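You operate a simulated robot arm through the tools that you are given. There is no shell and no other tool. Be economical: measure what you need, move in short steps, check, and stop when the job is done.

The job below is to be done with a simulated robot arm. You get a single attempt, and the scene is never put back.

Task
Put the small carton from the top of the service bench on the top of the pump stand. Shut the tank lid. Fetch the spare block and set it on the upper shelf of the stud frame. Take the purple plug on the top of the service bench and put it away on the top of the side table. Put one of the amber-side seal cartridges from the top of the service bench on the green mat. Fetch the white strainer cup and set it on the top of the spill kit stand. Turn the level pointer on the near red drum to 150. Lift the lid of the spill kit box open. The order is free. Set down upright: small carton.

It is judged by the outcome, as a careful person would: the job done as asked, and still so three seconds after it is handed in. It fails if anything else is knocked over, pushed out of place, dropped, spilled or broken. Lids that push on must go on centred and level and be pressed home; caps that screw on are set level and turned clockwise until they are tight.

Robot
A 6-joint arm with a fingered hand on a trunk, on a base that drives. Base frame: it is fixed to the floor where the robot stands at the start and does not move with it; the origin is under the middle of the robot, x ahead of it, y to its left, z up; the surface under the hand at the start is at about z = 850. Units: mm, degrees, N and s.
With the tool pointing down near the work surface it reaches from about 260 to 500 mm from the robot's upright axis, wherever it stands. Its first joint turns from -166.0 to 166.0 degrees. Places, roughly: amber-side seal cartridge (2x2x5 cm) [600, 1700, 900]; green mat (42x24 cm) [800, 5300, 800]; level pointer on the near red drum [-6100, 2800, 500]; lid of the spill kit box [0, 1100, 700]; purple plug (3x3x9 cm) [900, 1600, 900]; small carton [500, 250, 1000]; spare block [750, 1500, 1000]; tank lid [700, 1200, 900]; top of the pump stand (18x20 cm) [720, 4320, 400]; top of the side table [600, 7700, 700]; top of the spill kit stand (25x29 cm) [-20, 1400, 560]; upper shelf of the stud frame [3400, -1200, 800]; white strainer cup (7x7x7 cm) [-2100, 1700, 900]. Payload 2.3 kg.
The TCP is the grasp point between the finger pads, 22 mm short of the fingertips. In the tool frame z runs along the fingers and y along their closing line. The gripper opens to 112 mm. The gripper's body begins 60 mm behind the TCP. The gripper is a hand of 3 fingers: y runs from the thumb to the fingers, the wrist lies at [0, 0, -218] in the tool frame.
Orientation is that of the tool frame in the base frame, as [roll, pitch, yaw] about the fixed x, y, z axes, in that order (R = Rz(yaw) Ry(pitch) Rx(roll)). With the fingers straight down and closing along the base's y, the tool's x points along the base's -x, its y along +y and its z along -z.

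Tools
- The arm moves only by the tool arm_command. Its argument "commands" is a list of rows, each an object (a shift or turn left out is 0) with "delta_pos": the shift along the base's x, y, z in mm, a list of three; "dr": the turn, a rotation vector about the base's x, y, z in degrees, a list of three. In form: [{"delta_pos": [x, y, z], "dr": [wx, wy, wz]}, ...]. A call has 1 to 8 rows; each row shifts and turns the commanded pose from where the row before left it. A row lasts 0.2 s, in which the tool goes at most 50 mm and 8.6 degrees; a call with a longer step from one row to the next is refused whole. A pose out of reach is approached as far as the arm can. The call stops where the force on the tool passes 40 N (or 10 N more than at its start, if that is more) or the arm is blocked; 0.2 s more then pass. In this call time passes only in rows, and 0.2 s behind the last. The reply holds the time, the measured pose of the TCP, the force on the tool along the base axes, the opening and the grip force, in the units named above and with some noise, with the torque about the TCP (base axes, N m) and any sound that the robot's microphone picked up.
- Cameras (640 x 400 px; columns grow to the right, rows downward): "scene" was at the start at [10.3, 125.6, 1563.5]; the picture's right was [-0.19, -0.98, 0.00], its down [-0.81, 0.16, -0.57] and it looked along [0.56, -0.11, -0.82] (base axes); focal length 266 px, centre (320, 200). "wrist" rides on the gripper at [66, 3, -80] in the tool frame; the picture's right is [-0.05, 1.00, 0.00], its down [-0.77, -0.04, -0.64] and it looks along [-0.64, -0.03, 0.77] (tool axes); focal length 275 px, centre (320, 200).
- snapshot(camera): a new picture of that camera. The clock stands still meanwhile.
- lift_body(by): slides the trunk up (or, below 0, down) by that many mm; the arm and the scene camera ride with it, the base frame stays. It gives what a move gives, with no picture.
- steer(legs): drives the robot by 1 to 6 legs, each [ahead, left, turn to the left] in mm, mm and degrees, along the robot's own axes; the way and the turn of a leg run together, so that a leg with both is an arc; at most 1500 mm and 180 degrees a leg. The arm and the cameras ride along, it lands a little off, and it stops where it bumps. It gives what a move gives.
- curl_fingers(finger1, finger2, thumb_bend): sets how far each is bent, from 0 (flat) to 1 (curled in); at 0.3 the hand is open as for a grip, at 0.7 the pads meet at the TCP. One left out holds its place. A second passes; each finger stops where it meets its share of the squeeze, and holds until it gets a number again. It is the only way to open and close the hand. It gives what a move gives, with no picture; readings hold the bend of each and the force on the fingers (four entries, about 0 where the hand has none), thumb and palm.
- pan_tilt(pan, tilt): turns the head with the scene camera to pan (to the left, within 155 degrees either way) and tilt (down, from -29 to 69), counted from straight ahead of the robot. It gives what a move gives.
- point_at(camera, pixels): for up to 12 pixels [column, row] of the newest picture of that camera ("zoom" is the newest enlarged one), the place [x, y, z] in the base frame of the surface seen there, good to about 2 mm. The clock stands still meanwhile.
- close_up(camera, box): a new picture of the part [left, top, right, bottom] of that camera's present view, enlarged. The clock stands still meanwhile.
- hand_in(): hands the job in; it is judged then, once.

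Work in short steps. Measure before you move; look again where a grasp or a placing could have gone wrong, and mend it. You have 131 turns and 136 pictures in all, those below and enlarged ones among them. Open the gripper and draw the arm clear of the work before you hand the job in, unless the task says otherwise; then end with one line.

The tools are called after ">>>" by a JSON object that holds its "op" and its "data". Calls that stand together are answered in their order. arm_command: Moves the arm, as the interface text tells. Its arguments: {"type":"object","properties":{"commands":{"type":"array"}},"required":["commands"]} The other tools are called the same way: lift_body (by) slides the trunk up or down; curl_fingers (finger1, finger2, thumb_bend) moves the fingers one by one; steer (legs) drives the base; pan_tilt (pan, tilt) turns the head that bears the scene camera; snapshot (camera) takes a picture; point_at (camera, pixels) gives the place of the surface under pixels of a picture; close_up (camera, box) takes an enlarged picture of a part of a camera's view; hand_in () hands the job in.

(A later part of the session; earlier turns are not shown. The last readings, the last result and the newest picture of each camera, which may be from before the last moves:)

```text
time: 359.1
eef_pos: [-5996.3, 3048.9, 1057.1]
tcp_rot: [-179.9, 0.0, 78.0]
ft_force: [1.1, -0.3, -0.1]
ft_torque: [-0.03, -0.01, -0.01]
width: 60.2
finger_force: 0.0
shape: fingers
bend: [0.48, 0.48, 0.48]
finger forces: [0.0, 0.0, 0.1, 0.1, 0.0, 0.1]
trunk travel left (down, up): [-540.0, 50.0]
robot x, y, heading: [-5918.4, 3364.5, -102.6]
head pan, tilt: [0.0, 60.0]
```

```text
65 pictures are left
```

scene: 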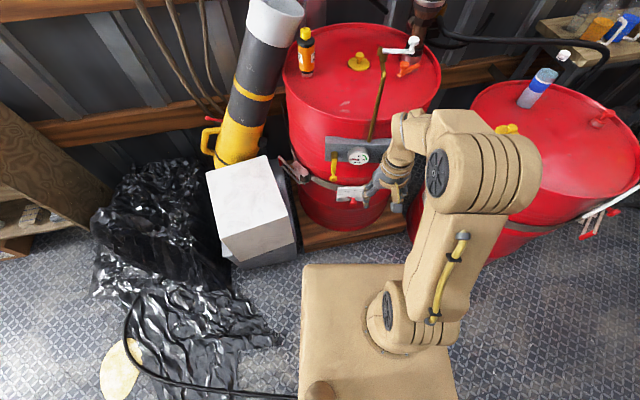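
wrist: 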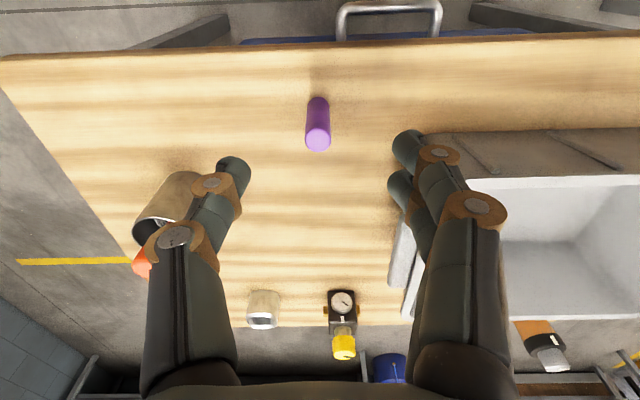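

I lower the trunk 350 for a frontal look at the gauge.

>>> {"op": "lift_body", "data": {"by": -350}}

>>> {"op": "pan_tilt", "data": {"pan": 0, "tilt": 48}}

>>> {"op": "close_up", "data": {"camera": "scene", "box": [260, 120, 460, 245]}}

>>> {"op": "snapshot", "data": {"camera": "wrist"}}

```text
time: 362.6
eef_pos: [-5997.4, 3049.9, 707.2]
tcp_rot: [-179.9, 0.0, 78.1]
ft_force: [-0.4, 0.1, 0.2]
ft_torque: [0.0, 0.02, 0.01]
width: 60.1
finger_force: 0.0
shape: fingers
bend: [0.48, 0.48, 0.48]
finger forces: [0.1, 0.0, 0.0, 0.0, 0.0, 0.0]
trunk travel left (down, up): [-190.0, 400.0]
robot x, y, heading: [-5919.8, 3363.2, -102.7]
head pan, tilt: [0.0, 60.0]
```

```text
time: 363.3
eef_pos: [-5997.5, 3049.3, 709.3]
tcp_rot: [-179.9, 0.0, 78.0]
ft_force: [0.3, 0.2, -0.9]
ft_torque: [0.01, -0.01, 0.0]
width: 60.3
finger_force: 0.0
shape: fingers
bend: [0.48, 0.48, 0.48]
finger forces: [0.0, 0.0, 0.1, 0.0, 0.0, 0.0]
trunk travel left (down, up): [-190.0, 400.0]
robot x, y, heading: [-5918.8, 3366.9, -102.8]
head pan, tilt: [0.0, 48.0]
```

```text
3.20 times, centred on (360, 182) of scene
```

zoom: 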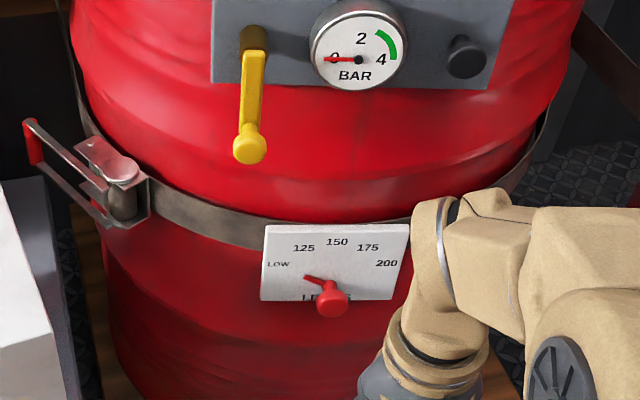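

```text
63 pictures are left
```

wrist: 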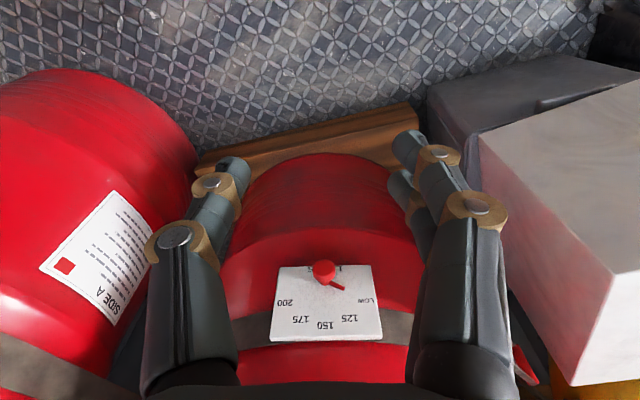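

The pointer now points to just below LOW; 150 is straight up. I measure the knob, the pointer tip and the plate marks.

>>> {"op": "close_up", "data": {"camera": "wrist", "box": [250, 240, 410, 350]}}

>>> {"op": "point_at", "data": {"camera": "zoom", "pixels": [[295, 120], [280, 125], [310, 125], [295, 105], [295, 145], [370, 190], [350, 178], [300, 335], [120, 380], [500, 380], [290, 240], [330, 168]]}}

```text
3.64 times, centred on (330, 295) of wrist
```

zoom: 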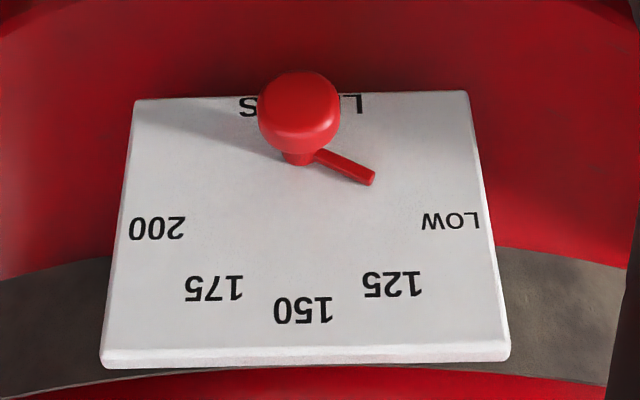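

```text
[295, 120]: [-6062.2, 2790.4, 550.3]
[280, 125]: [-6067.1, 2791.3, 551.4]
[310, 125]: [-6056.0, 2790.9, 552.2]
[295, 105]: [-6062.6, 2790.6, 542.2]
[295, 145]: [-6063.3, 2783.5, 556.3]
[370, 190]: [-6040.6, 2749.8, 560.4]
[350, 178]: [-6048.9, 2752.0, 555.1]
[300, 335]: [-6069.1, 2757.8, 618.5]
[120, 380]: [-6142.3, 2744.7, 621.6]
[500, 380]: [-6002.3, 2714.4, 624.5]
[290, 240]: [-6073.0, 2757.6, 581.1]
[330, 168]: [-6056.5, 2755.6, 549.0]
```

Knob centre ≈(-6061,2786,548), pointer ≈25° above the LOW-side horizontal; it needs about 65° clockwise to 150 (straight up). I'll pitch the hand forward to grip the knob from the front; first lower the trunk 180 and pitch in stages.

>>> {"op": "lift_body", "data": {"by": -180}}

>>> {"op": "arm_command", "data": {"commands": [{"delta_pos": [-3, -14, 6], "dr": [-8.3, 1.9, 0]}, {"delta_pos": [-3, -14, 6], "dr": [-8.3, 1.9, 0]}, {"delta_pos": [-3, -14, 6], "dr": [-8.3, 1.9, 0]}, {"delta_pos": [-3, -14, 6], "dr": [-8.3, 1.9, 0]}]}}

```text
time: 365.3
eef_pos: [-5997.5, 3049.5, 529.3]
tcp_rot: [-180.0, 0.0, 78.0]
ft_force: [-0.1, 0.1, 0.1]
ft_torque: [0.01, -0.01, 0.0]
width: 60.4
finger_force: 0.0
shape: fingers
bend: [0.48, 0.48, 0.48]
finger forces: [0.0, 0.1, 0.0, 0.0, 0.1, 0.0]
trunk travel left (down, up): [-10.0, 580.0]
robot x, y, heading: [-5920.9, 3362.7, -102.7]
head pan, tilt: [0.0, 48.0]
```

```text
time: 366.3
eef_pos: [-6010.3, 2993.6, 553.2]
tcp_rot: [-179.4, 34.1, 78.1]
ft_force: [-0.6, -0.5, 0.0]
ft_torque: [0.04, -0.02, 0.02]
width: 60.4
finger_force: 0.1
shape: fingers
bend: [0.48, 0.48, 0.48]
finger forces: [0.0, 0.0, 0.0, 0.1, 0.0, 0.0]
trunk travel left (down, up): [-10.0, 580.0]
robot x, y, heading: [-5919.4, 3364.1, -102.8]
head pan, tilt: [0.0, 48.0]
```

Pitch works (34°). I continue to about 88°.

>>> {"op": "arm_command", "data": {"commands": [{"delta_pos": [-3.3, -14.6, 8], "dr": [-8.3, 1.9, 0]}, {"delta_pos": [-3.3, -14.6, 8], "dr": [-8.3, 1.9, 0]}, {"delta_pos": [-3.3, -14.6, 8], "dr": [-8.3, 1.9, 0]}, {"delta_pos": [-3.3, -14.6, 8], "dr": [-8.3, 1.9, 0]}, {"delta_pos": [-3.3, -14.6, 8], "dr": [-8.3, 1.9, 0]}, {"delta_pos": [-3.3, -14.6, 8], "dr": [-8.3, 1.9, 0]}, {"delta_pos": [0, 0, 0], "dr": [-4, 0.9, 0]}]}}

>>> {"op": "snapshot", "data": {"camera": "wrist"}}

>>> {"op": "snapshot", "data": {"camera": "scene"}}

```text
time: 367.9
eef_pos: [-6031.4, 2903.9, 601.9]
tcp_rot: [-127.2, 88.8, 129.8]
ft_force: [-0.2, -0.1, 0.0]
ft_torque: [-0.03, 0.02, -0.01]
width: 60.3
finger_force: 0.1
shape: fingers
bend: [0.48, 0.48, 0.48]
finger forces: [0.1, 0.0, 0.0, 0.1, 0.0, 0.0]
out of reach, approached as far as the arm can: row 4
trunk travel left (down, up): [-10.0, 580.0]
robot x, y, heading: [-5916.8, 3365.6, -102.8]
head pan, tilt: [0.0, 48.0]
```

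```text
61 pictures are left
```

wrist: 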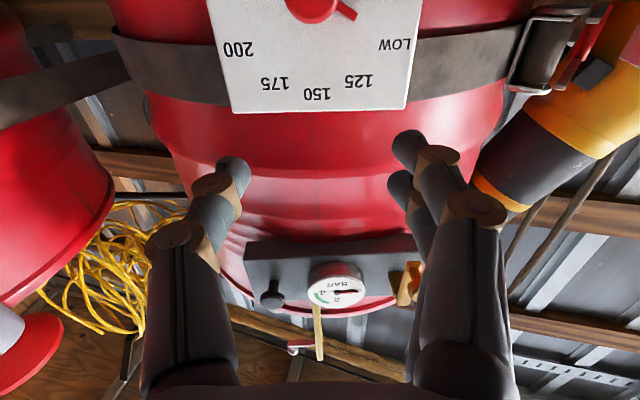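

```text
60 pictures are left
```

scene: 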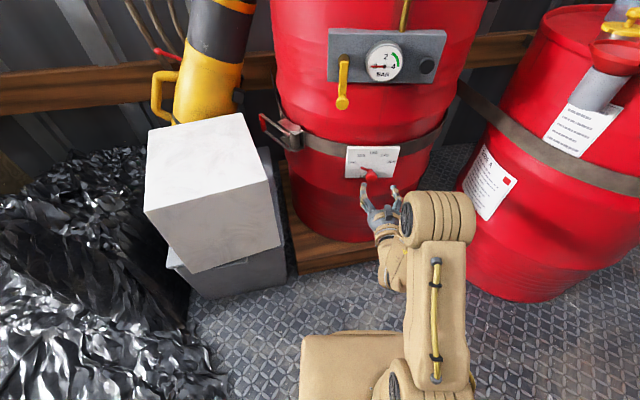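

The hand is horizontal. I line up on the knob's axis 80 mm out at (-6042,2869,548), then look.

>>> {"op": "arm_command", "data": {"commands": [{"delta_pos": [-4, -5, -27]}, {"delta_pos": [-6, -30, -27]}]}}

>>> {"op": "snapshot", "data": {"camera": "wrist"}}

>>> {"op": "close_up", "data": {"camera": "scene", "box": [300, 110, 460, 240]}}

```text
time: 368.5
eef_pos: [-6040.2, 2867.0, 546.2]
tcp_rot: [-129.1, 88.8, 128.1]
ft_force: [-0.3, 0.8, 0.5]
ft_torque: [-0.04, 0.0, -0.02]
width: 60.4
finger_force: 0.0
shape: fingers
bend: [0.48, 0.48, 0.48]
finger forces: [0.0, 0.0, 0.0, 0.0, 0.0, 0.0]
trunk travel left (down, up): [-10.0, 580.0]
robot x, y, heading: [-5917.2, 3366.7, -102.6]
head pan, tilt: [0.0, 48.0]
```

```text
59 pictures are left
```

wrist: 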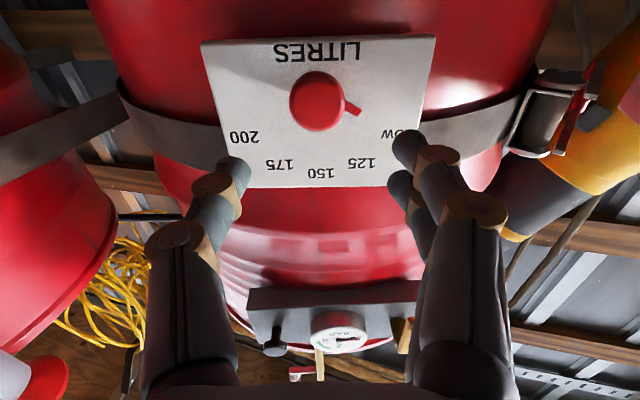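

```text
3.08 times, centred on (380, 175) of scene
```

zoom: 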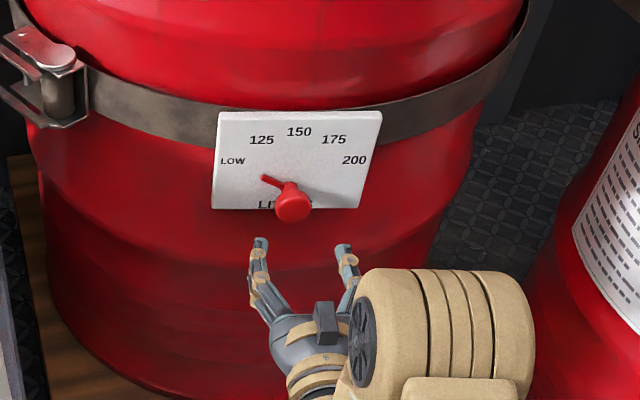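

The knob is aligned at (317,102). I measure it once more.

>>> {"op": "point_at", "data": {"camera": "wrist", "pixels": [[317, 102], [295, 102], [338, 102], [317, 80], [317, 122], [355, 111], [250, 100], [380, 170], [260, 170]]}}

```text
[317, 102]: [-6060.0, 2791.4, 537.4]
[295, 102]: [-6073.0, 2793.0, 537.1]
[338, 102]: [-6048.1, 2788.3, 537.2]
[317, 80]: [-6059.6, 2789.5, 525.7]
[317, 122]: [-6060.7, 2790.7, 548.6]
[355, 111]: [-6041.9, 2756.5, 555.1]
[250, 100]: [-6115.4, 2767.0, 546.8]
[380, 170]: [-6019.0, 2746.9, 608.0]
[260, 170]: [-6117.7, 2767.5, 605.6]
```

Knob front face centre is (-6060.5,2791,537.5), dia ≈27. I advance so the TCP is at its front face and close on it.

>>> {"op": "arm_command", "data": {"commands": [{"delta_pos": [-7, -25, -4]}, {"delta_pos": [-7, -25, -4]}, {"delta_pos": [-5, -16, -1]}, {"delta_pos": [-2, -9, 0]}]}}

>>> {"op": "curl_fingers", "data": {"finger1": 0.7, "finger2": 0.7, "thumb_bend": 0.7}}

>>> {"op": "snapshot", "data": {"camera": "wrist"}}

```text
time: 369.5
eef_pos: [-6061.0, 2793.2, 537.0]
tcp_rot: [-132.5, 88.8, 124.7]
ft_force: [-0.9, -0.2, -0.1]
ft_torque: [-0.02, 0.0, 0.02]
width: 60.1
finger_force: 0.1
shape: fingers
bend: [0.48, 0.48, 0.48]
finger forces: [0.0, 0.0, 0.0, 0.1, 0.0, 0.0]
trunk travel left (down, up): [-10.0, 580.0]
robot x, y, heading: [-5920.1, 3363.4, -102.8]
head pan, tilt: [0.0, 48.0]
```

```text
time: 370.5
eef_pos: [-6060.8, 2792.5, 537.5]
tcp_rot: [-130.4, 88.8, 126.7]
ft_force: [1.5, -4.3, 0.6]
ft_torque: [0.01, -0.01, 0.04]
width: 20.8
finger_force: 9.3
shape: fingers
bend: [0.64, 0.61, 0.65]
finger forces: [4.1, 6.2, 0.0, 0.0, 8.3, 0.0]
trunk travel left (down, up): [-10.0, 580.0]
robot x, y, heading: [-5917.2, 3365.6, -102.7]
head pan, tilt: [0.0, 48.0]
```

```text
57 pictures are left
```

wrist: 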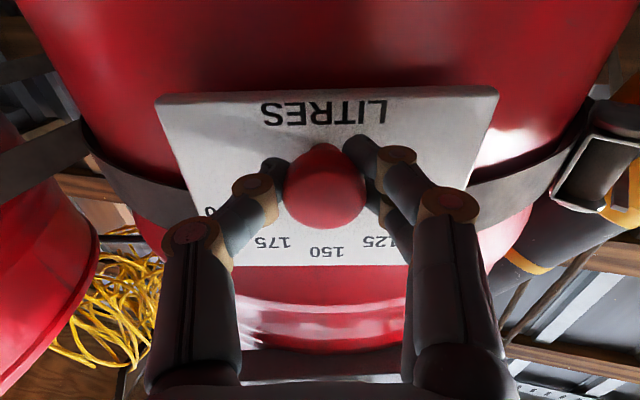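

Knob held at 9 N. I turn it clockwise (about the approach axis) by ~48°, then check.

>>> {"op": "arm_command", "data": {"commands": [{"dr": [-1.8, -7.8, 0]}, {"dr": [-1.8, -7.8, 0]}, {"dr": [-1.8, -7.8, 0]}, {"dr": [-1.8, -7.8, 0]}, {"dr": [-1.8, -7.8, 0]}, {"dr": [-1.8, -7.8, 0]}]}}

>>> {"op": "close_up", "data": {"camera": "scene", "box": [320, 120, 440, 220]}}

>>> {"op": "snapshot", "data": {"camera": "wrist"}}

```text
time: 371.9
eef_pos: [-6059.2, 2791.3, 537.0]
tcp_rot: [90.8, 42.8, -11.8]
ft_force: [12.0, -6.2, -2.9]
ft_torque: [0.1, 0.06, 0.25]
width: 21.1
finger_force: 10.5
shape: fingers
bend: [0.63, 0.61, 0.66]
finger forces: [9.3, 5.6, 0.0, 0.0, 6.2, 0.0]
trunk travel left (down, up): [-10.0, 580.0]
robot x, y, heading: [-5919.0, 3363.4, -102.7]
head pan, tilt: [0.0, 48.0]
```

```text
4.00 times, centred on (380, 170) of scene
```

zoom: 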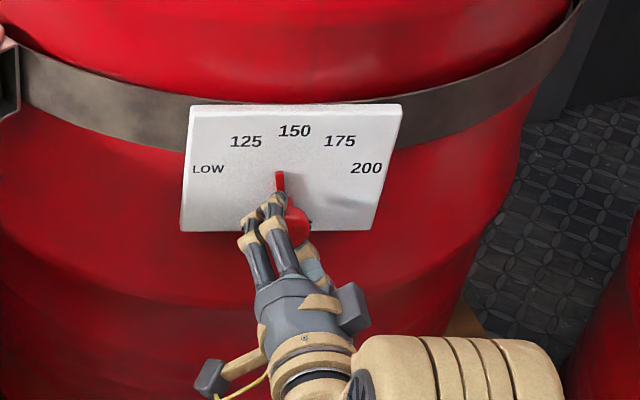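

```text
55 pictures are left
```

wrist: 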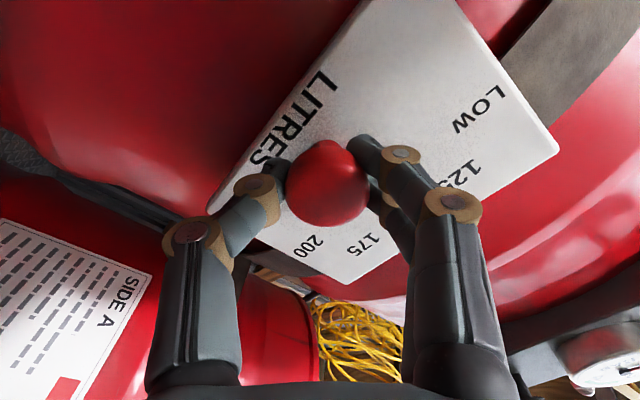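

The pointer now points nearly up. I measure its tip and visible shaft against the 150 mark.

>>> {"op": "point_at", "data": {"camera": "zoom", "pixels": [[279, 175], [281, 190], [278, 172], [294, 131], [245, 142], [339, 141], [209, 169], [366, 168], [300, 225]]}}

```text
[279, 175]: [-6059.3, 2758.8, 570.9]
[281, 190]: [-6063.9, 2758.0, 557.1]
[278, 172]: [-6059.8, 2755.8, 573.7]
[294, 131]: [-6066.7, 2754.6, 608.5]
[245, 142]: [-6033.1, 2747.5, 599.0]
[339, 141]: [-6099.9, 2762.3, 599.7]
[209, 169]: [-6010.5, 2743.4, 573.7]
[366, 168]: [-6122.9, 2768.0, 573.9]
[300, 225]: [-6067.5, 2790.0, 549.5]
```

Marks are centred at x -6066.7, z 539; the tip is ~11–12° short of 150. I turn 11° more and re-measure.

>>> {"op": "arm_command", "data": {"commands": [{"dr": [-1.25, -5.4, 0]}, {"dr": [-1.25, -5.4, 0]}]}}

>>> {"op": "close_up", "data": {"camera": "scene", "box": [350, 135, 420, 195]}}

```text
time: 372.5
eef_pos: [-6058.8, 2792.2, 537.6]
tcp_rot: [90.4, 31.7, -12.1]
ft_force: [14.3, -6.0, -3.6]
ft_torque: [0.04, 0.06, 0.29]
width: 21.6
finger_force: 10.6
shape: fingers
bend: [0.63, 0.61, 0.66]
finger forces: [10.6, 4.6, 0.0, 0.0, 6.4, 0.0]
trunk travel left (down, up): [-10.0, 580.0]
robot x, y, heading: [-5915.6, 3363.1, -102.6]
head pan, tilt: [0.0, 48.0]
```

```text
6.67 times, centred on (385, 165) of scene
```

zoom: 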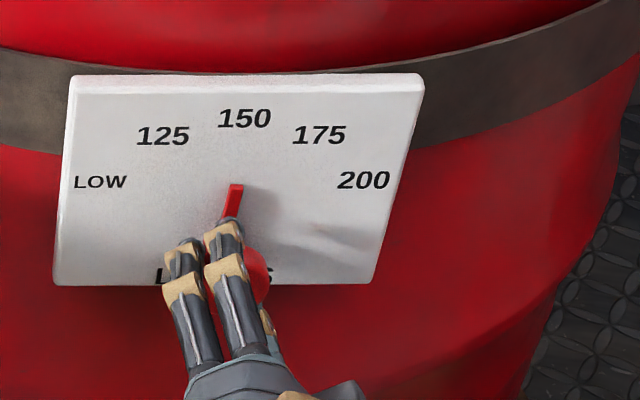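

>>> {"op": "point_at", "data": {"camera": "zoom", "pixels": [[236, 186], [234, 190], [238, 190], [230, 210], [244, 118], [234, 200]]}}

```text
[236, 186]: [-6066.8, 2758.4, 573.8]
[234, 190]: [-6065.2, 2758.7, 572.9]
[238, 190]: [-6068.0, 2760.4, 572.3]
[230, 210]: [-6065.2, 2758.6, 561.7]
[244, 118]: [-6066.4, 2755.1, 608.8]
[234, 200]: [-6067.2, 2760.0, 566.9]
```

The tip is at x -6066.8, right under 150. I release the knob and back straight out.

>>> {"op": "curl_fingers", "data": {"finger1": 0.45, "finger2": 0.45, "thumb_bend": 0.45}}

>>> {"op": "arm_command", "data": {"commands": [{"delta_pos": [6, 25, 0]}, {"delta_pos": [9, 38, 0]}, {"delta_pos": [9, 38, 0]}]}}

>>> {"op": "close_up", "data": {"camera": "scene", "box": [350, 135, 420, 195]}}

>>> {"op": "point_at", "data": {"camera": "zoom", "pixels": [[236, 186], [234, 190], [238, 190], [230, 210], [244, 118], [234, 200]]}}

```text
time: 373.5
eef_pos: [-6062.0, 2793.3, 537.3]
tcp_rot: [90.4, 31.7, -12.0]
ft_force: [-0.1, -0.5, -0.4]
ft_torque: [0.0, -0.02, -0.01]
width: 69.0
finger_force: 0.0
shape: fingers
bend: [0.45, 0.45, 0.45]
finger forces: [0.1, 0.0, 0.0, 0.0, 0.1, 0.0]
trunk travel left (down, up): [-10.0, 580.0]
robot x, y, heading: [-5919.5, 3366.6, -102.8]
head pan, tilt: [0.0, 48.0]
```

```text
time: 374.3
eef_pos: [-6036.8, 2894.6, 537.7]
tcp_rot: [90.5, 31.6, -12.1]
ft_force: [0.2, -1.1, 0.5]
ft_torque: [0.02, 0.0, 0.01]
width: 69.1
finger_force: 0.0
shape: fingers
bend: [0.45, 0.45, 0.45]
finger forces: [0.0, 0.0, 0.0, 0.0, 0.0, 0.0]
trunk travel left (down, up): [-10.0, 580.0]
robot x, y, heading: [-5919.3, 3366.9, -102.6]
head pan, tilt: [0.0, 48.0]
```

```text
6.67 times, centred on (385, 165) of scene
```

zoom: 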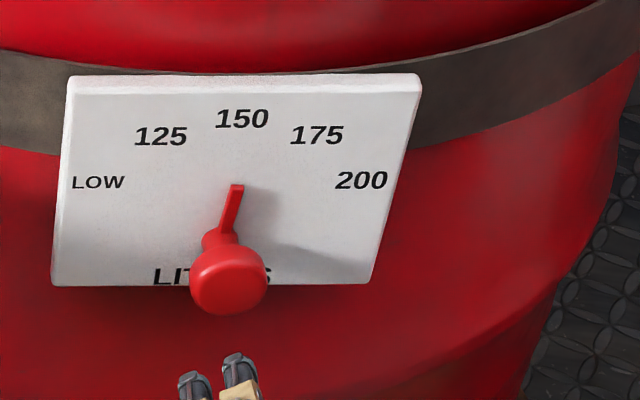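

```text
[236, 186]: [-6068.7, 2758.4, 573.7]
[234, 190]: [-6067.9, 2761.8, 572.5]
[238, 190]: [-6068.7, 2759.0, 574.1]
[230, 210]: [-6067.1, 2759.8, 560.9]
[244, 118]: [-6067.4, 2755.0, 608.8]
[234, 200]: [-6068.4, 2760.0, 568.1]
```

Pointer reads 150. I unroll the hand and pitch it back down while drawing it back.

>>> {"op": "arm_command", "data": {"commands": [{"delta_pos": [1, 3, 6], "dr": [1.9, 8.3, 0]}, {"delta_pos": [1, 3, 6], "dr": [1.9, 8.3, 0]}, {"delta_pos": [1, 3, 6], "dr": [1.9, 8.3, 0]}, {"delta_pos": [1, 3, 6], "dr": [1.9, 8.3, 0]}, {"delta_pos": [0, 0, 6], "dr": [1.9, 8.3, 0]}, {"delta_pos": [0, 0, 6], "dr": [1.9, 8.3, 0]}, {"delta_pos": [0, 0, 6], "dr": [1.9, 8.1, 0]}]}}

>>> {"op": "arm_command", "data": {"commands": [{"delta_pos": [3.2, 14, -6], "dr": [8.3, -1.9, 0]}, {"delta_pos": [3.2, 14, -6], "dr": [8.3, -1.9, 0]}, {"delta_pos": [3.2, 14, -6], "dr": [8.3, -1.9, 0]}, {"delta_pos": [3.2, 14, -6], "dr": [8.3, -1.9, 0]}, {"delta_pos": [3.2, 14, -6], "dr": [8.3, -1.9, 0]}, {"delta_pos": [3.2, 14, -6], "dr": [8.3, -1.9, 0]}, {"delta_pos": [3.2, 14, -6], "dr": [8.3, -1.9, 0]}, {"delta_pos": [3.2, 14, -6], "dr": [8.3, -1.9, 0]}]}}

>>> {"op": "arm_command", "data": {"commands": [{"delta_pos": [3, 13, 0], "dr": [8.3, -1.9, 0]}, {"delta_pos": [3, 13, 0], "dr": [8.3, -1.9, 0]}]}}

```text
time: 375.9
eef_pos: [-6032.6, 2905.4, 579.2]
tcp_rot: [-118.7, 88.5, 138.4]
ft_force: [0.0, -0.2, 0.5]
ft_torque: [-0.02, 0.02, 0.03]
width: 68.8
finger_force: 0.1
shape: fingers
bend: [0.45, 0.45, 0.45]
finger forces: [0.1, 0.0, 0.0, 0.1, 0.1, 0.0]
trunk travel left (down, up): [-10.0, 580.0]
robot x, y, heading: [-5916.8, 3364.8, -102.6]
head pan, tilt: [0.0, 48.0]
```

```text
time: 377.7
eef_pos: [-6016.5, 3007.8, 532.2]
tcp_rot: [-177.9, 24.1, 78.4]
ft_force: [0.2, -0.8, 0.3]
ft_torque: [0.02, 0.0, -0.05]
width: 69.1
finger_force: 0.1
shape: fingers
bend: [0.45, 0.45, 0.45]
finger forces: [0.0, 0.0, 0.0, 0.0, 0.0, 0.0]
out of reach, approached as far as the arm can: row 2, 7
trunk travel left (down, up): [-10.0, 580.0]
robot x, y, heading: [-5920.3, 3361.6, -102.7]
head pan, tilt: [0.0, 48.0]
```

```text
time: 378.3
eef_pos: [-6010.5, 3034.7, 532.0]
tcp_rot: [-178.3, 7.2, 78.3]
ft_force: [0.3, -0.5, 0.2]
ft_torque: [-0.03, -0.03, 0.01]
width: 68.8
finger_force: 0.1
shape: fingers
bend: [0.45, 0.45, 0.45]
finger forces: [0.0, 0.0, 0.0, 0.1, 0.0, 0.1]
trunk travel left (down, up): [-10.0, 580.0]
robot x, y, heading: [-5915.8, 3367.0, -102.8]
head pan, tilt: [0.0, 48.0]
```

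I level the hand, raise the trunk, and drive out of the container along the same lane.

>>> {"op": "arm_command", "data": {"commands": [{"delta_pos": [0, 0, 20], "dr": [6.7, -3.1, 0]}]}}

>>> {"op": "lift_body", "data": {"by": 400}}

>>> {"op": "steer", "data": {"legs": [[0, 30, -77], [-1500, 0, 0], [-1090, 0, 0], [0, -360, 0], [-1500, 0, 0], [-350, 0, 0]]}}

>>> {"op": "lift_body", "data": {"by": 130}}

```text
time: 378.7
eef_pos: [-6010.0, 3034.7, 553.4]
tcp_rot: [-179.9, -0.1, 78.2]
ft_force: [0.0, -0.6, -0.1]
ft_torque: [0.01, 0.01, 0.0]
width: 68.9
finger_force: 0.0
shape: fingers
bend: [0.45, 0.45, 0.45]
finger forces: [0.1, 0.0, 0.0, 0.0, 0.1, 0.1]
trunk travel left (down, up): [-10.0, 580.0]
robot x, y, heading: [-5916.1, 3365.8, -102.8]
head pan, tilt: [0.0, 48.0]
```

```text
time: 382.5
eef_pos: [-6010.1, 3033.6, 953.2]
tcp_rot: [-180.0, 0.1, 78.0]
ft_force: [0.4, 0.1, -0.6]
ft_torque: [0.0, 0.02, 0.0]
width: 69.1
finger_force: 0.1
shape: fingers
bend: [0.45, 0.45, 0.45]
finger forces: [0.1, 0.0, 0.0, 0.0, 0.1, 0.0]
trunk travel left (down, up): [-410.0, 180.0]
robot x, y, heading: [-5918.8, 3363.1, -102.7]
head pan, tilt: [0.0, 48.0]
```

```text
time: 409.2
eef_pos: [-1815.7, 3784.0, 952.7]
tcp_rot: [-179.9, 0.1, 2.1]
ft_force: [-0.4, -0.3, 0.3]
ft_torque: [0.03, 0.01, 0.0]
width: 69.0
finger_force: 0.0
shape: fingers
bend: [0.45, 0.45, 0.45]
finger forces: [0.0, 0.1, 0.1, 0.0, 0.1, 0.0]
trunk travel left (down, up): [-410.0, 180.0]
robot x, y, heading: [-1471.9, 3775.9, -178.7]
head pan, tilt: [0.0, 48.0]
```

```text
time: 410.8
eef_pos: [-1817.0, 3784.7, 1082.8]
tcp_rot: [180.0, 0.0, 2.2]
ft_force: [-0.2, 0.4, 0.1]
ft_torque: [-0.06, -0.01, 0.02]
width: 68.7
finger_force: 0.0
shape: fingers
bend: [0.45, 0.45, 0.45]
finger forces: [0.0, 0.0, 0.1, 0.1, 0.1, 0.1]
trunk travel left (down, up): [-540.0, 50.0]
robot x, y, heading: [-1470.8, 3775.6, -178.8]
head pan, tilt: [0.0, 48.0]
```

Now sideways to the table with the white cup, and a look.

>>> {"op": "steer", "data": {"legs": [[0, 1500, -0.6], [0, 540, -0.6]]}}

>>> {"op": "pan_tilt", "data": {"pan": 0, "tilt": 40}}

>>> {"op": "snapshot", "data": {"camera": "scene"}}

```text
time: 421.0
eef_pos: [-1806.8, 1751.6, 1082.4]
tcp_rot: [180.0, -0.1, -0.1]
ft_force: [0.2, 0.1, -0.2]
ft_torque: [0.04, 0.02, 0.01]
width: 69.1
finger_force: 0.1
shape: fingers
bend: [0.45, 0.45, 0.45]
finger forces: [0.1, 0.1, 0.0, 0.0, 0.0, 0.1]
trunk travel left (down, up): [-540.0, 50.0]
robot x, y, heading: [-1462.3, 1730.1, 179.0]
head pan, tilt: [0.0, 48.0]
```

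```text
time: 421.7
eef_pos: [-1807.7, 1753.4, 1082.9]
tcp_rot: [180.0, -0.1, -0.1]
ft_force: [0.7, 0.2, 0.0]
ft_torque: [-0.04, 0.02, -0.01]
width: 69.1
finger_force: 0.0
shape: fingers
bend: [0.45, 0.45, 0.45]
finger forces: [0.0, 0.0, 0.0, 0.0, 0.0, 0.1]
trunk travel left (down, up): [-540.0, 50.0]
robot x, y, heading: [-1462.2, 1731.0, 179.1]
head pan, tilt: [0.0, 40.0]
```

```text
52 pictures are left
```

scene: 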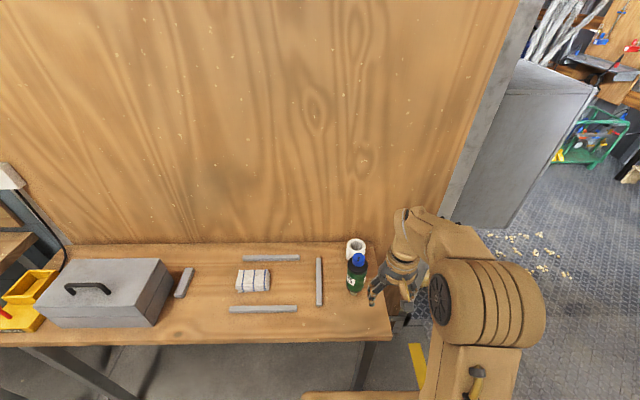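

The white cup stands behind a green bottle. I enlarge and measure both.

>>> {"op": "close_up", "data": {"camera": "scene", "box": [310, 225, 410, 305]}}

>>> {"op": "point_at", "data": {"camera": "zoom", "pixels": [[290, 88], [252, 100], [338, 100], [290, 130], [292, 160], [300, 230], [300, 310], [250, 300], [350, 300], [150, 250], [150, 130], [290, 75]]}}

>>> {"op": "point_at", "data": {"camera": "scene", "pixels": [[300, 340], [385, 330], [365, 245], [330, 250], [319, 280]]}}

```text
5.00 times, centred on (360, 265) of scene
```

zoom: 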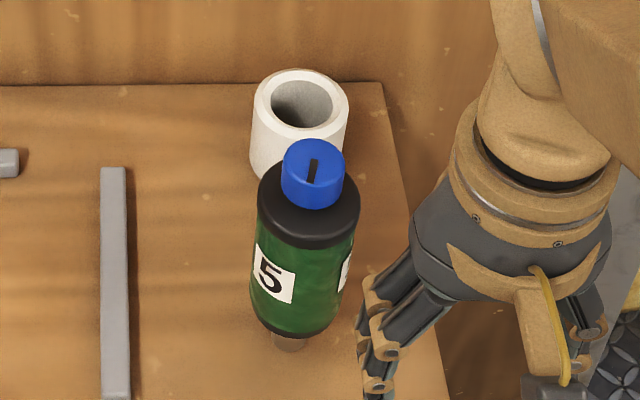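

```text
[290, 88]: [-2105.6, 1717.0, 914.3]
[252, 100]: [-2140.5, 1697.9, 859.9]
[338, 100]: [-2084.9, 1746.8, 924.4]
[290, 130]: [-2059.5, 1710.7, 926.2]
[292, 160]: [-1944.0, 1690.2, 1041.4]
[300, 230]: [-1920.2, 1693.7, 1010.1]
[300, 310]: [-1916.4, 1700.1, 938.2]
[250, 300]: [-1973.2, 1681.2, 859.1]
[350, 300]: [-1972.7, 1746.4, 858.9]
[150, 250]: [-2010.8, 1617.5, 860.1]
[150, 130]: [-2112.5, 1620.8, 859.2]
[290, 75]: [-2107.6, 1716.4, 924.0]
```

```text
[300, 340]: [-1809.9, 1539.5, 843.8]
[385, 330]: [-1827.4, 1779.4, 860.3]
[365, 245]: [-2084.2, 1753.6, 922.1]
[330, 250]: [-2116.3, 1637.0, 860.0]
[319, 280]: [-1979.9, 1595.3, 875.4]
```

Cup centre ≈(-2085,1718), top 926, dia ≈70; the bottle stands in front at (-1945,1693). From the front it's too far, so I go to the table's right end: robot near (-1860,2075) facing -y.

>>> {"op": "lift_body", "data": {"by": 45}}

>>> {"op": "steer", "data": {"legs": [[0, -345, 0], [0, 0, 91], [0, -390, 0]]}}

>>> {"op": "pan_tilt", "data": {"pan": -15, "tilt": 50}}

>>> {"op": "snapshot", "data": {"camera": "scene"}}

```text
time: 422.6
eef_pos: [-1807.5, 1753.0, 1127.9]
tcp_rot: [-180.0, -0.1, -0.1]
ft_force: [-0.3, 0.2, 0.7]
ft_torque: [0.0, -0.01, -0.02]
width: 69.1
finger_force: 0.0
shape: fingers
bend: [0.45, 0.45, 0.45]
finger forces: [0.1, 0.0, 0.0, 0.0, 0.0, 0.0]
trunk travel left (down, up): [-585.0, 5.0]
robot x, y, heading: [-1464.7, 1733.7, 179.4]
head pan, tilt: [0.0, 40.0]
```

```text
time: 430.7
eef_pos: [-1868.2, 1731.9, 1128.0]
tcp_rot: [180.0, -0.2, 90.9]
ft_force: [-0.5, 0.3, -0.6]
ft_torque: [-0.01, -0.01, 0.0]
width: 68.8
finger_force: 0.1
shape: fingers
bend: [0.45, 0.45, 0.45]
finger forces: [0.1, 0.1, 0.0, 0.0, 0.0, 0.1]
trunk travel left (down, up): [-585.0, 5.0]
robot x, y, heading: [-1849.6, 2074.8, -89.7]
head pan, tilt: [0.0, 40.0]
```

```text
time: 431.5
eef_pos: [-1867.0, 1730.7, 1126.6]
tcp_rot: [179.9, -0.1, 90.8]
ft_force: [0.4, -0.1, 0.4]
ft_torque: [-0.01, -0.03, 0.0]
width: 68.9
finger_force: 0.1
shape: fingers
bend: [0.45, 0.45, 0.45]
finger forces: [0.0, 0.1, 0.0, 0.1, 0.1, 0.0]
trunk travel left (down, up): [-585.0, 5.0]
robot x, y, heading: [-1851.8, 2074.4, -89.7]
head pan, tilt: [-15.0, 50.0]
```

```text
50 pictures are left
```

scene: 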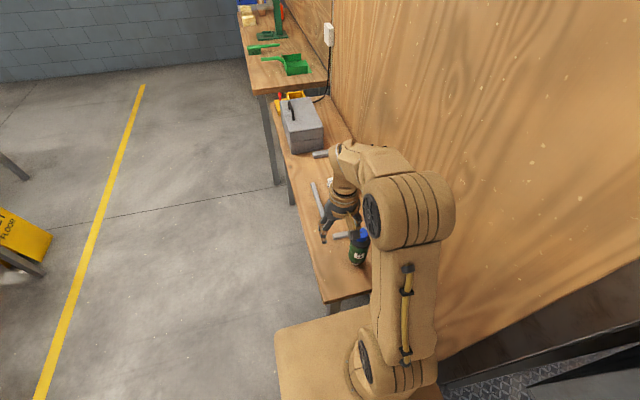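

Position good. I turn the hand a quarter (so it closes along y) while moving over to the cup at height, well above the bottle.

>>> {"op": "point_at", "data": {"camera": "scene", "pixels": [[450, 150], [480, 250], [350, 130], [358, 238], [330, 182], [400, 320]]}}

>>> {"op": "arm_command", "data": {"commands": [{"delta_pos": [-15, 0, 0], "dr": [0, 0, -8.5]}, {"delta_pos": [-15, 0, 0], "dr": [0, 0, -8.5]}, {"delta_pos": [-15, 0, 0], "dr": [0, 0, -8.5]}, {"delta_pos": [-15, 0, 0], "dr": [0, 0, -8.5]}, {"delta_pos": [-15, 0, 0], "dr": [0, 0, -8.5]}, {"delta_pos": [-15, 0, 0], "dr": [0, 0, -8.5]}, {"delta_pos": [-15, 0, 0], "dr": [0, 0, -8.5]}, {"delta_pos": [-15, 0, 0], "dr": [0, 0, -8.5]}]}}

>>> {"op": "snapshot", "data": {"camera": "wrist"}}

```text
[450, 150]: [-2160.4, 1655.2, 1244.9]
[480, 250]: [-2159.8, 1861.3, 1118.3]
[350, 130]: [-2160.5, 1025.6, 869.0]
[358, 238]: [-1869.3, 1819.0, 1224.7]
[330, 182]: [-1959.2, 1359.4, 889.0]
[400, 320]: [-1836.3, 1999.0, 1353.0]
```

```text
time: 433.3
eef_pos: [-1989.3, 1730.8, 1128.2]
tcp_rot: [-179.9, -0.2, 22.7]
ft_force: [0.1, -0.1, 0.1]
ft_torque: [-0.02, -0.03, 0.01]
width: 69.1
finger_force: 0.1
shape: fingers
bend: [0.45, 0.45, 0.45]
finger forces: [0.1, 0.0, 0.0, 0.1, 0.0, 0.0]
trunk travel left (down, up): [-585.0, 5.0]
robot x, y, heading: [-1851.0, 2075.3, -89.7]
head pan, tilt: [-15.0, 50.0]
```

```text
49 pictures are left
```

wrist: 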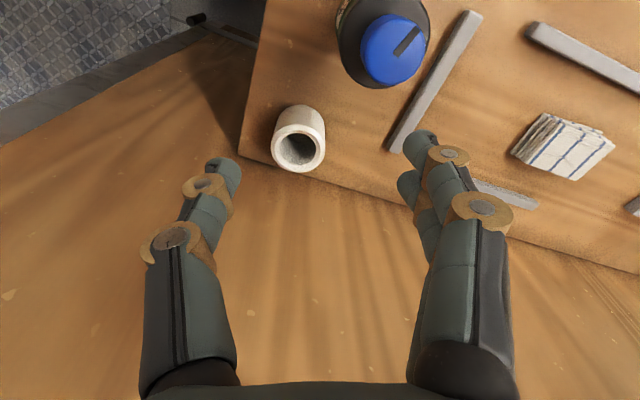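

Wall at x -2160. The present hand yaw (23°) keeps both fingers and camera clear of wall and bottle, so I keep it. I measure the cup rim.

>>> {"op": "point_at", "data": {"camera": "wrist", "pixels": [[275, 148], [322, 148], [298, 130], [298, 170], [281, 163], [316, 163], [300, 110], [380, 50], [345, 30], [425, 60]]}}

```text
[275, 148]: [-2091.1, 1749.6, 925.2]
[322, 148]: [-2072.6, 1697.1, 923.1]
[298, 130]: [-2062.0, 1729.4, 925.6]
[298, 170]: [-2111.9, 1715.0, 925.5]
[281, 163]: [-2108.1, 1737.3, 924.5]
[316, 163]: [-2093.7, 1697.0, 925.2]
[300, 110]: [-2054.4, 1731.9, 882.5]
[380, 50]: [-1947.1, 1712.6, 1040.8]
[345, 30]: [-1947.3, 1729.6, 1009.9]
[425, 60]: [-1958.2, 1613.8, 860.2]
```

Cup centre ≈(-2086,1722). I open the hand, move over the cup, then go down.

>>> {"op": "curl_fingers", "data": {"finger1": 0.33, "finger2": 0.33, "thumb_bend": 0.33}}

>>> {"op": "arm_command", "data": {"commands": [{"delta_pos": [-33, -3, -5]}, {"delta_pos": [-32, -3, -10]}, {"delta_pos": [-32, -3, -20]}, {"delta_pos": [0, 0, -45]}, {"delta_pos": [0, 0, -40]}]}}

>>> {"op": "snapshot", "data": {"camera": "wrist"}}

>>> {"op": "snapshot", "data": {"camera": "scene"}}

```text
time: 434.3
eef_pos: [-1987.0, 1730.8, 1127.2]
tcp_rot: [-180.0, 0.0, 22.9]
ft_force: [0.4, 0.5, -0.4]
ft_torque: [-0.03, 0.0, -0.04]
width: 103.1
finger_force: 0.1
shape: fingers
bend: [0.33, 0.33, 0.33]
finger forces: [0.1, 0.0, 0.0, 0.1, 0.0, 0.0]
trunk travel left (down, up): [-585.0, 5.0]
robot x, y, heading: [-1854.4, 2074.7, -89.8]
head pan, tilt: [-15.0, 50.0]
```

```text
time: 435.5
eef_pos: [-2085.6, 1722.4, 1006.3]
tcp_rot: [-180.0, -0.1, 23.0]
ft_force: [-0.3, -0.4, -0.6]
ft_torque: [-0.03, -0.02, -0.01]
width: 102.9
finger_force: 0.1
shape: fingers
bend: [0.33, 0.33, 0.33]
finger forces: [0.1, 0.1, 0.0, 0.0, 0.0, 0.0]
trunk travel left (down, up): [-585.0, 5.0]
robot x, y, heading: [-1851.0, 2071.4, -89.9]
head pan, tilt: [-15.0, 50.0]
```

```text
48 pictures are left
```

wrist: 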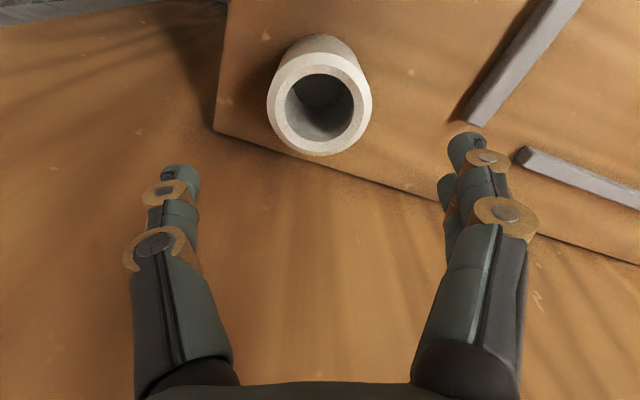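

```text
47 pictures are left
```

scene: 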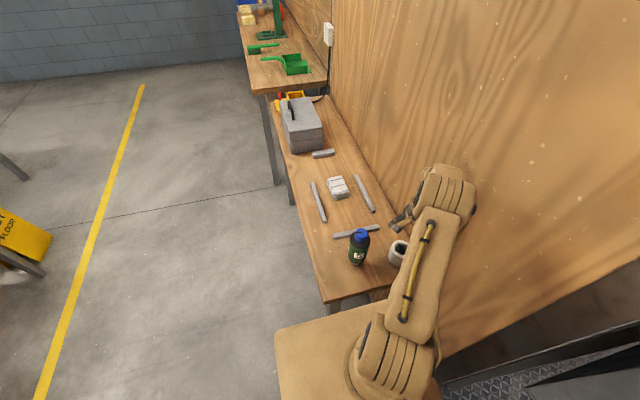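

I measure the rim again from above for exact centring.

>>> {"op": "point_at", "data": {"camera": "wrist", "pixels": [[272, 105], [367, 100], [320, 62], [320, 150], [283, 130], [357, 128]]}}

>>> {"op": "close_up", "data": {"camera": "scene", "box": [360, 140, 520, 280]}}

>>> {"op": "point_at", "data": {"camera": "zoom", "pixels": [[430, 170], [330, 120], [440, 220], [250, 260], [300, 350]]}}

```text
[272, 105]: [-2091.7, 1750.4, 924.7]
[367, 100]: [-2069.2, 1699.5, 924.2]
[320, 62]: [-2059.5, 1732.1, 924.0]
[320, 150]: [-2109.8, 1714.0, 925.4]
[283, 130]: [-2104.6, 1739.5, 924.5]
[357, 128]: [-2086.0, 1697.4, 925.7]
```

```text
2.86 times, centred on (440, 210) of scene
```

zoom: 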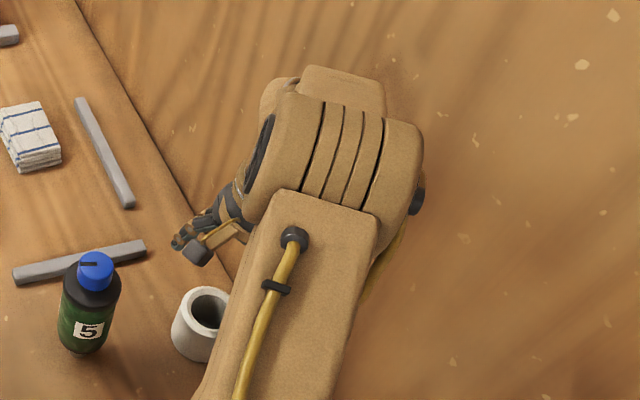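

```text
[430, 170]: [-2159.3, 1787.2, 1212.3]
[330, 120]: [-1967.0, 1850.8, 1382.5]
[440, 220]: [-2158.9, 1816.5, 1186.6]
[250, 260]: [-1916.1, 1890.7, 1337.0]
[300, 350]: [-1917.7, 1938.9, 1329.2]
```

Centre ≈(-2086.5,1723.5), as the TCP. I descend to z≈896 and grip.

>>> {"op": "arm_command", "data": {"commands": [{"delta_pos": [-1, 1, -45]}, {"delta_pos": [0, 0, -40]}, {"delta_pos": [0, 0, -25]}]}}

>>> {"op": "curl_fingers", "data": {"finger1": 0.62, "finger2": 0.62, "thumb_bend": 0.62}}

>>> {"op": "snapshot", "data": {"camera": "wrist"}}

```text
time: 436.3
eef_pos: [-2087.3, 1723.4, 897.9]
tcp_rot: [180.0, 0.0, 22.9]
ft_force: [0.6, 0.8, 0.1]
ft_torque: [0.0, 0.02, 0.01]
width: 102.9
finger_force: 0.0
shape: fingers
bend: [0.33, 0.33, 0.33]
finger forces: [0.1, 0.1, 0.0, 0.0, 0.1, 0.0]
trunk travel left (down, up): [-585.0, 5.0]
robot x, y, heading: [-1852.0, 2077.4, -89.8]
head pan, tilt: [-15.0, 50.0]
```

```text
time: 437.3
eef_pos: [-2086.7, 1723.7, 897.8]
tcp_rot: [-180.0, -0.1, 22.9]
ft_force: [-1.4, -0.5, 0.7]
ft_torque: [0.0, -0.01, -0.01]
width: 53.8
finger_force: 12.3
shape: fingers
bend: [0.52, 0.52, 0.55]
finger forces: [6.6, 6.0, 0.1, 0.0, 12.6, 0.0]
trunk travel left (down, up): [-585.0, 5.0]
robot x, y, heading: [-1848.5, 2072.4, -90.0]
head pan, tilt: [-15.0, 50.0]
```

```text
45 pictures are left
```

wrist: 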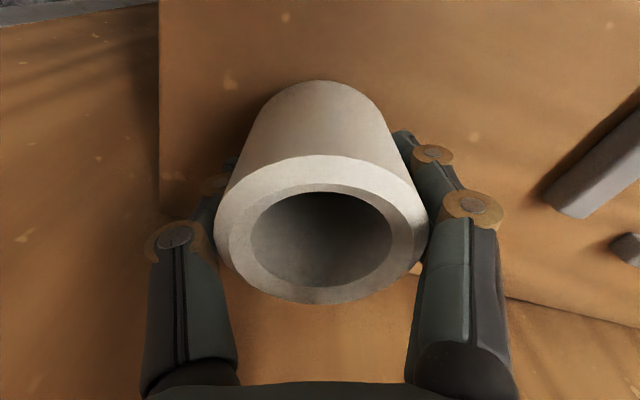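

A good symmetric hold. I squeeze a bit more, lift straight up 190 and look at wall/bottle clearance via force, then draw toward +y (away from the bottle).

>>> {"op": "curl_fingers", "data": {"finger1": 0.65, "finger2": 0.65, "thumb_bend": 0.65}}

>>> {"op": "arm_command", "data": {"commands": [{"delta_pos": [0, 0, 20]}, {"delta_pos": [0, 0, 40]}, {"delta_pos": [0, 0, 45]}, {"delta_pos": [0, 0, 45]}, {"delta_pos": [5, 15, 35]}, {"delta_pos": [30, 20, 10]}, {"delta_pos": [40, 10, 5]}, {"delta_pos": [40, 5, 0]}]}}

>>> {"op": "arm_command", "data": {"commands": [{"delta_pos": [40, 0, 0]}, {"delta_pos": [40, 0, 0]}]}}

>>> {"op": "snapshot", "data": {"camera": "scene"}}

```text
time: 438.3
eef_pos: [-2086.1, 1723.3, 897.3]
tcp_rot: [180.0, -0.1, 22.9]
ft_force: [0.0, 0.1, -1.0]
ft_torque: [0.0, 0.01, -0.05]
width: 53.4
finger_force: 15.6
shape: fingers
bend: [0.52, 0.52, 0.57]
finger forces: [8.3, 7.8, 0.0, 0.0, 15.6, 0.1]
trunk travel left (down, up): [-585.0, 5.0]
robot x, y, heading: [-1849.4, 2071.2, -89.9]
head pan, tilt: [-15.0, 50.0]
```

```text
time: 440.1
eef_pos: [-1970.5, 1774.2, 1097.7]
tcp_rot: [180.0, 0.0, 22.9]
ft_force: [0.5, 0.0, -1.3]
ft_torque: [0.05, 0.01, -0.04]
width: 53.2
finger_force: 16.5
shape: fingers
bend: [0.52, 0.53, 0.57]
finger forces: [8.4, 8.3, 0.0, 0.0, 15.4, 0.0]
trunk travel left (down, up): [-585.0, 5.0]
robot x, y, heading: [-1850.0, 2075.2, -89.8]
head pan, tilt: [-15.0, 50.0]
```

```text
time: 440.7
eef_pos: [-1888.9, 1773.0, 1096.2]
tcp_rot: [-179.9, 0.0, 22.9]
ft_force: [-0.1, 0.7, -1.0]
ft_torque: [0.06, 0.02, 0.01]
width: 52.8
finger_force: 16.3
shape: fingers
bend: [0.52, 0.53, 0.57]
finger forces: [8.4, 8.3, 0.0, 0.0, 15.4, 0.0]
trunk travel left (down, up): [-585.0, 5.0]
robot x, y, heading: [-1855.4, 2073.9, -89.6]
head pan, tilt: [-15.0, 50.0]
```

```text
44 pictures are left
```

scene: 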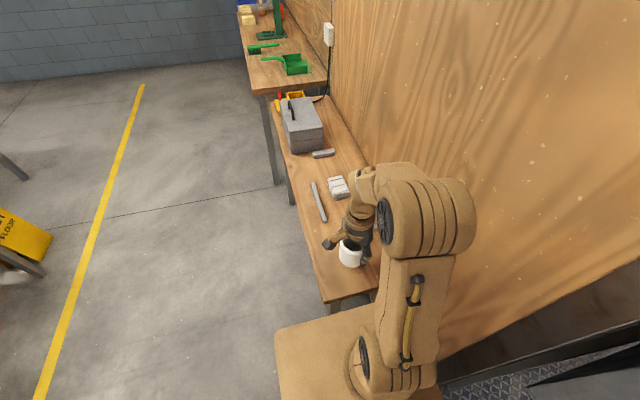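

Cup lifted cleanly. I locate the yellow sign and then drive toward the spill kit stand from its -x side.

>>> {"op": "point_at", "data": {"camera": "scene", "pixels": [[30, 235], [40, 270], [48, 240], [10, 260]]}}

>>> {"op": "steer", "data": {"legs": [[0, 700, 0], [0, 0, 90], [0, -670, 0]]}}

>>> {"op": "pan_tilt", "data": {"pan": 0, "tilt": 35}}

>>> {"op": "snapshot", "data": {"camera": "scene"}}

```text
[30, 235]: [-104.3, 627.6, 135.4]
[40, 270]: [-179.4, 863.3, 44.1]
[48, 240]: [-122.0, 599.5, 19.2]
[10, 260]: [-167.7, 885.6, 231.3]
```

```text
time: 451.7
eef_pos: [-847.8, 1368.6, 1097.1]
tcp_rot: [-179.9, 0.0, 113.0]
ft_force: [0.3, 0.1, -0.9]
ft_torque: [-0.03, -0.01, 0.01]
width: 53.0
finger_force: 16.4
shape: fingers
bend: [0.52, 0.53, 0.57]
finger forces: [8.4, 8.0, 0.1, 0.1, 15.2, 0.1]
trunk travel left (down, up): [-585.0, 5.0]
robot x, y, heading: [-1149.2, 1410.2, 0.3]
head pan, tilt: [-15.0, 50.0]
```

```text
time: 452.4
eef_pos: [-848.9, 1367.6, 1097.6]
tcp_rot: [-180.0, -0.1, 113.1]
ft_force: [0.0, 0.1, -0.8]
ft_torque: [-0.01, 0.0, 0.03]
width: 52.9
finger_force: 15.4
shape: fingers
bend: [0.52, 0.53, 0.57]
finger forces: [8.3, 7.9, 0.0, 0.1, 15.3, 0.1]
trunk travel left (down, up): [-585.0, 5.0]
robot x, y, heading: [-1147.8, 1406.0, 0.1]
head pan, tilt: [0.0, 35.0]
```

```text
43 pictures are left
```

scene: 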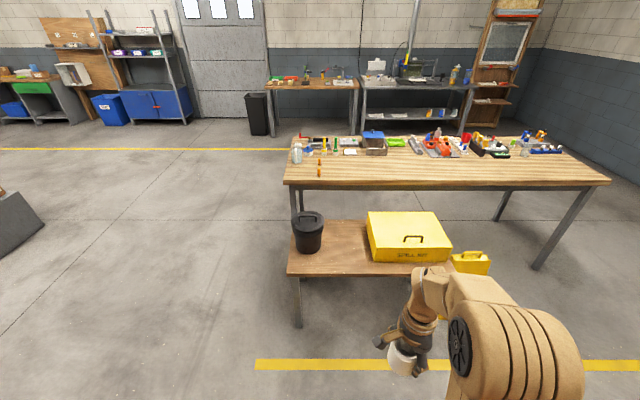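

The free area lies between bucket (308,232) and the yellow box. I measure edges.

>>> {"op": "point_at", "data": {"camera": "scene", "pixels": [[345, 250], [345, 270], [345, 232], [322, 245], [368, 255], [372, 259], [366, 222], [290, 268], [309, 222], [310, 250], [413, 237], [440, 270]]}}

>>> {"op": "close_up", "data": {"camera": "scene", "box": [280, 195, 480, 320]}}

```text
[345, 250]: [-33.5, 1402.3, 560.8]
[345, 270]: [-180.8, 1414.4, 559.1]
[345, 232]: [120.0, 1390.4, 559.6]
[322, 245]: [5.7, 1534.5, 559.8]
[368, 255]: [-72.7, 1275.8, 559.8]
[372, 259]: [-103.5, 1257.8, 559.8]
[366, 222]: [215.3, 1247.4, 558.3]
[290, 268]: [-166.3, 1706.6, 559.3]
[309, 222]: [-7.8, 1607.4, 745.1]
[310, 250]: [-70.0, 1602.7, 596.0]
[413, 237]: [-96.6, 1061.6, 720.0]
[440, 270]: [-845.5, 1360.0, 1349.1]
```

```text
3.20 times, centred on (380, 258) of scene
```

zoom: 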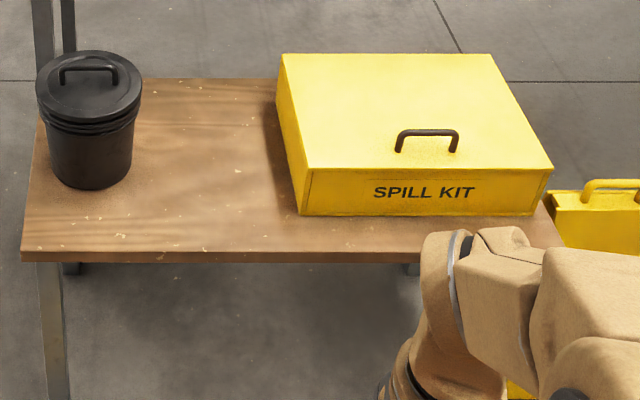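

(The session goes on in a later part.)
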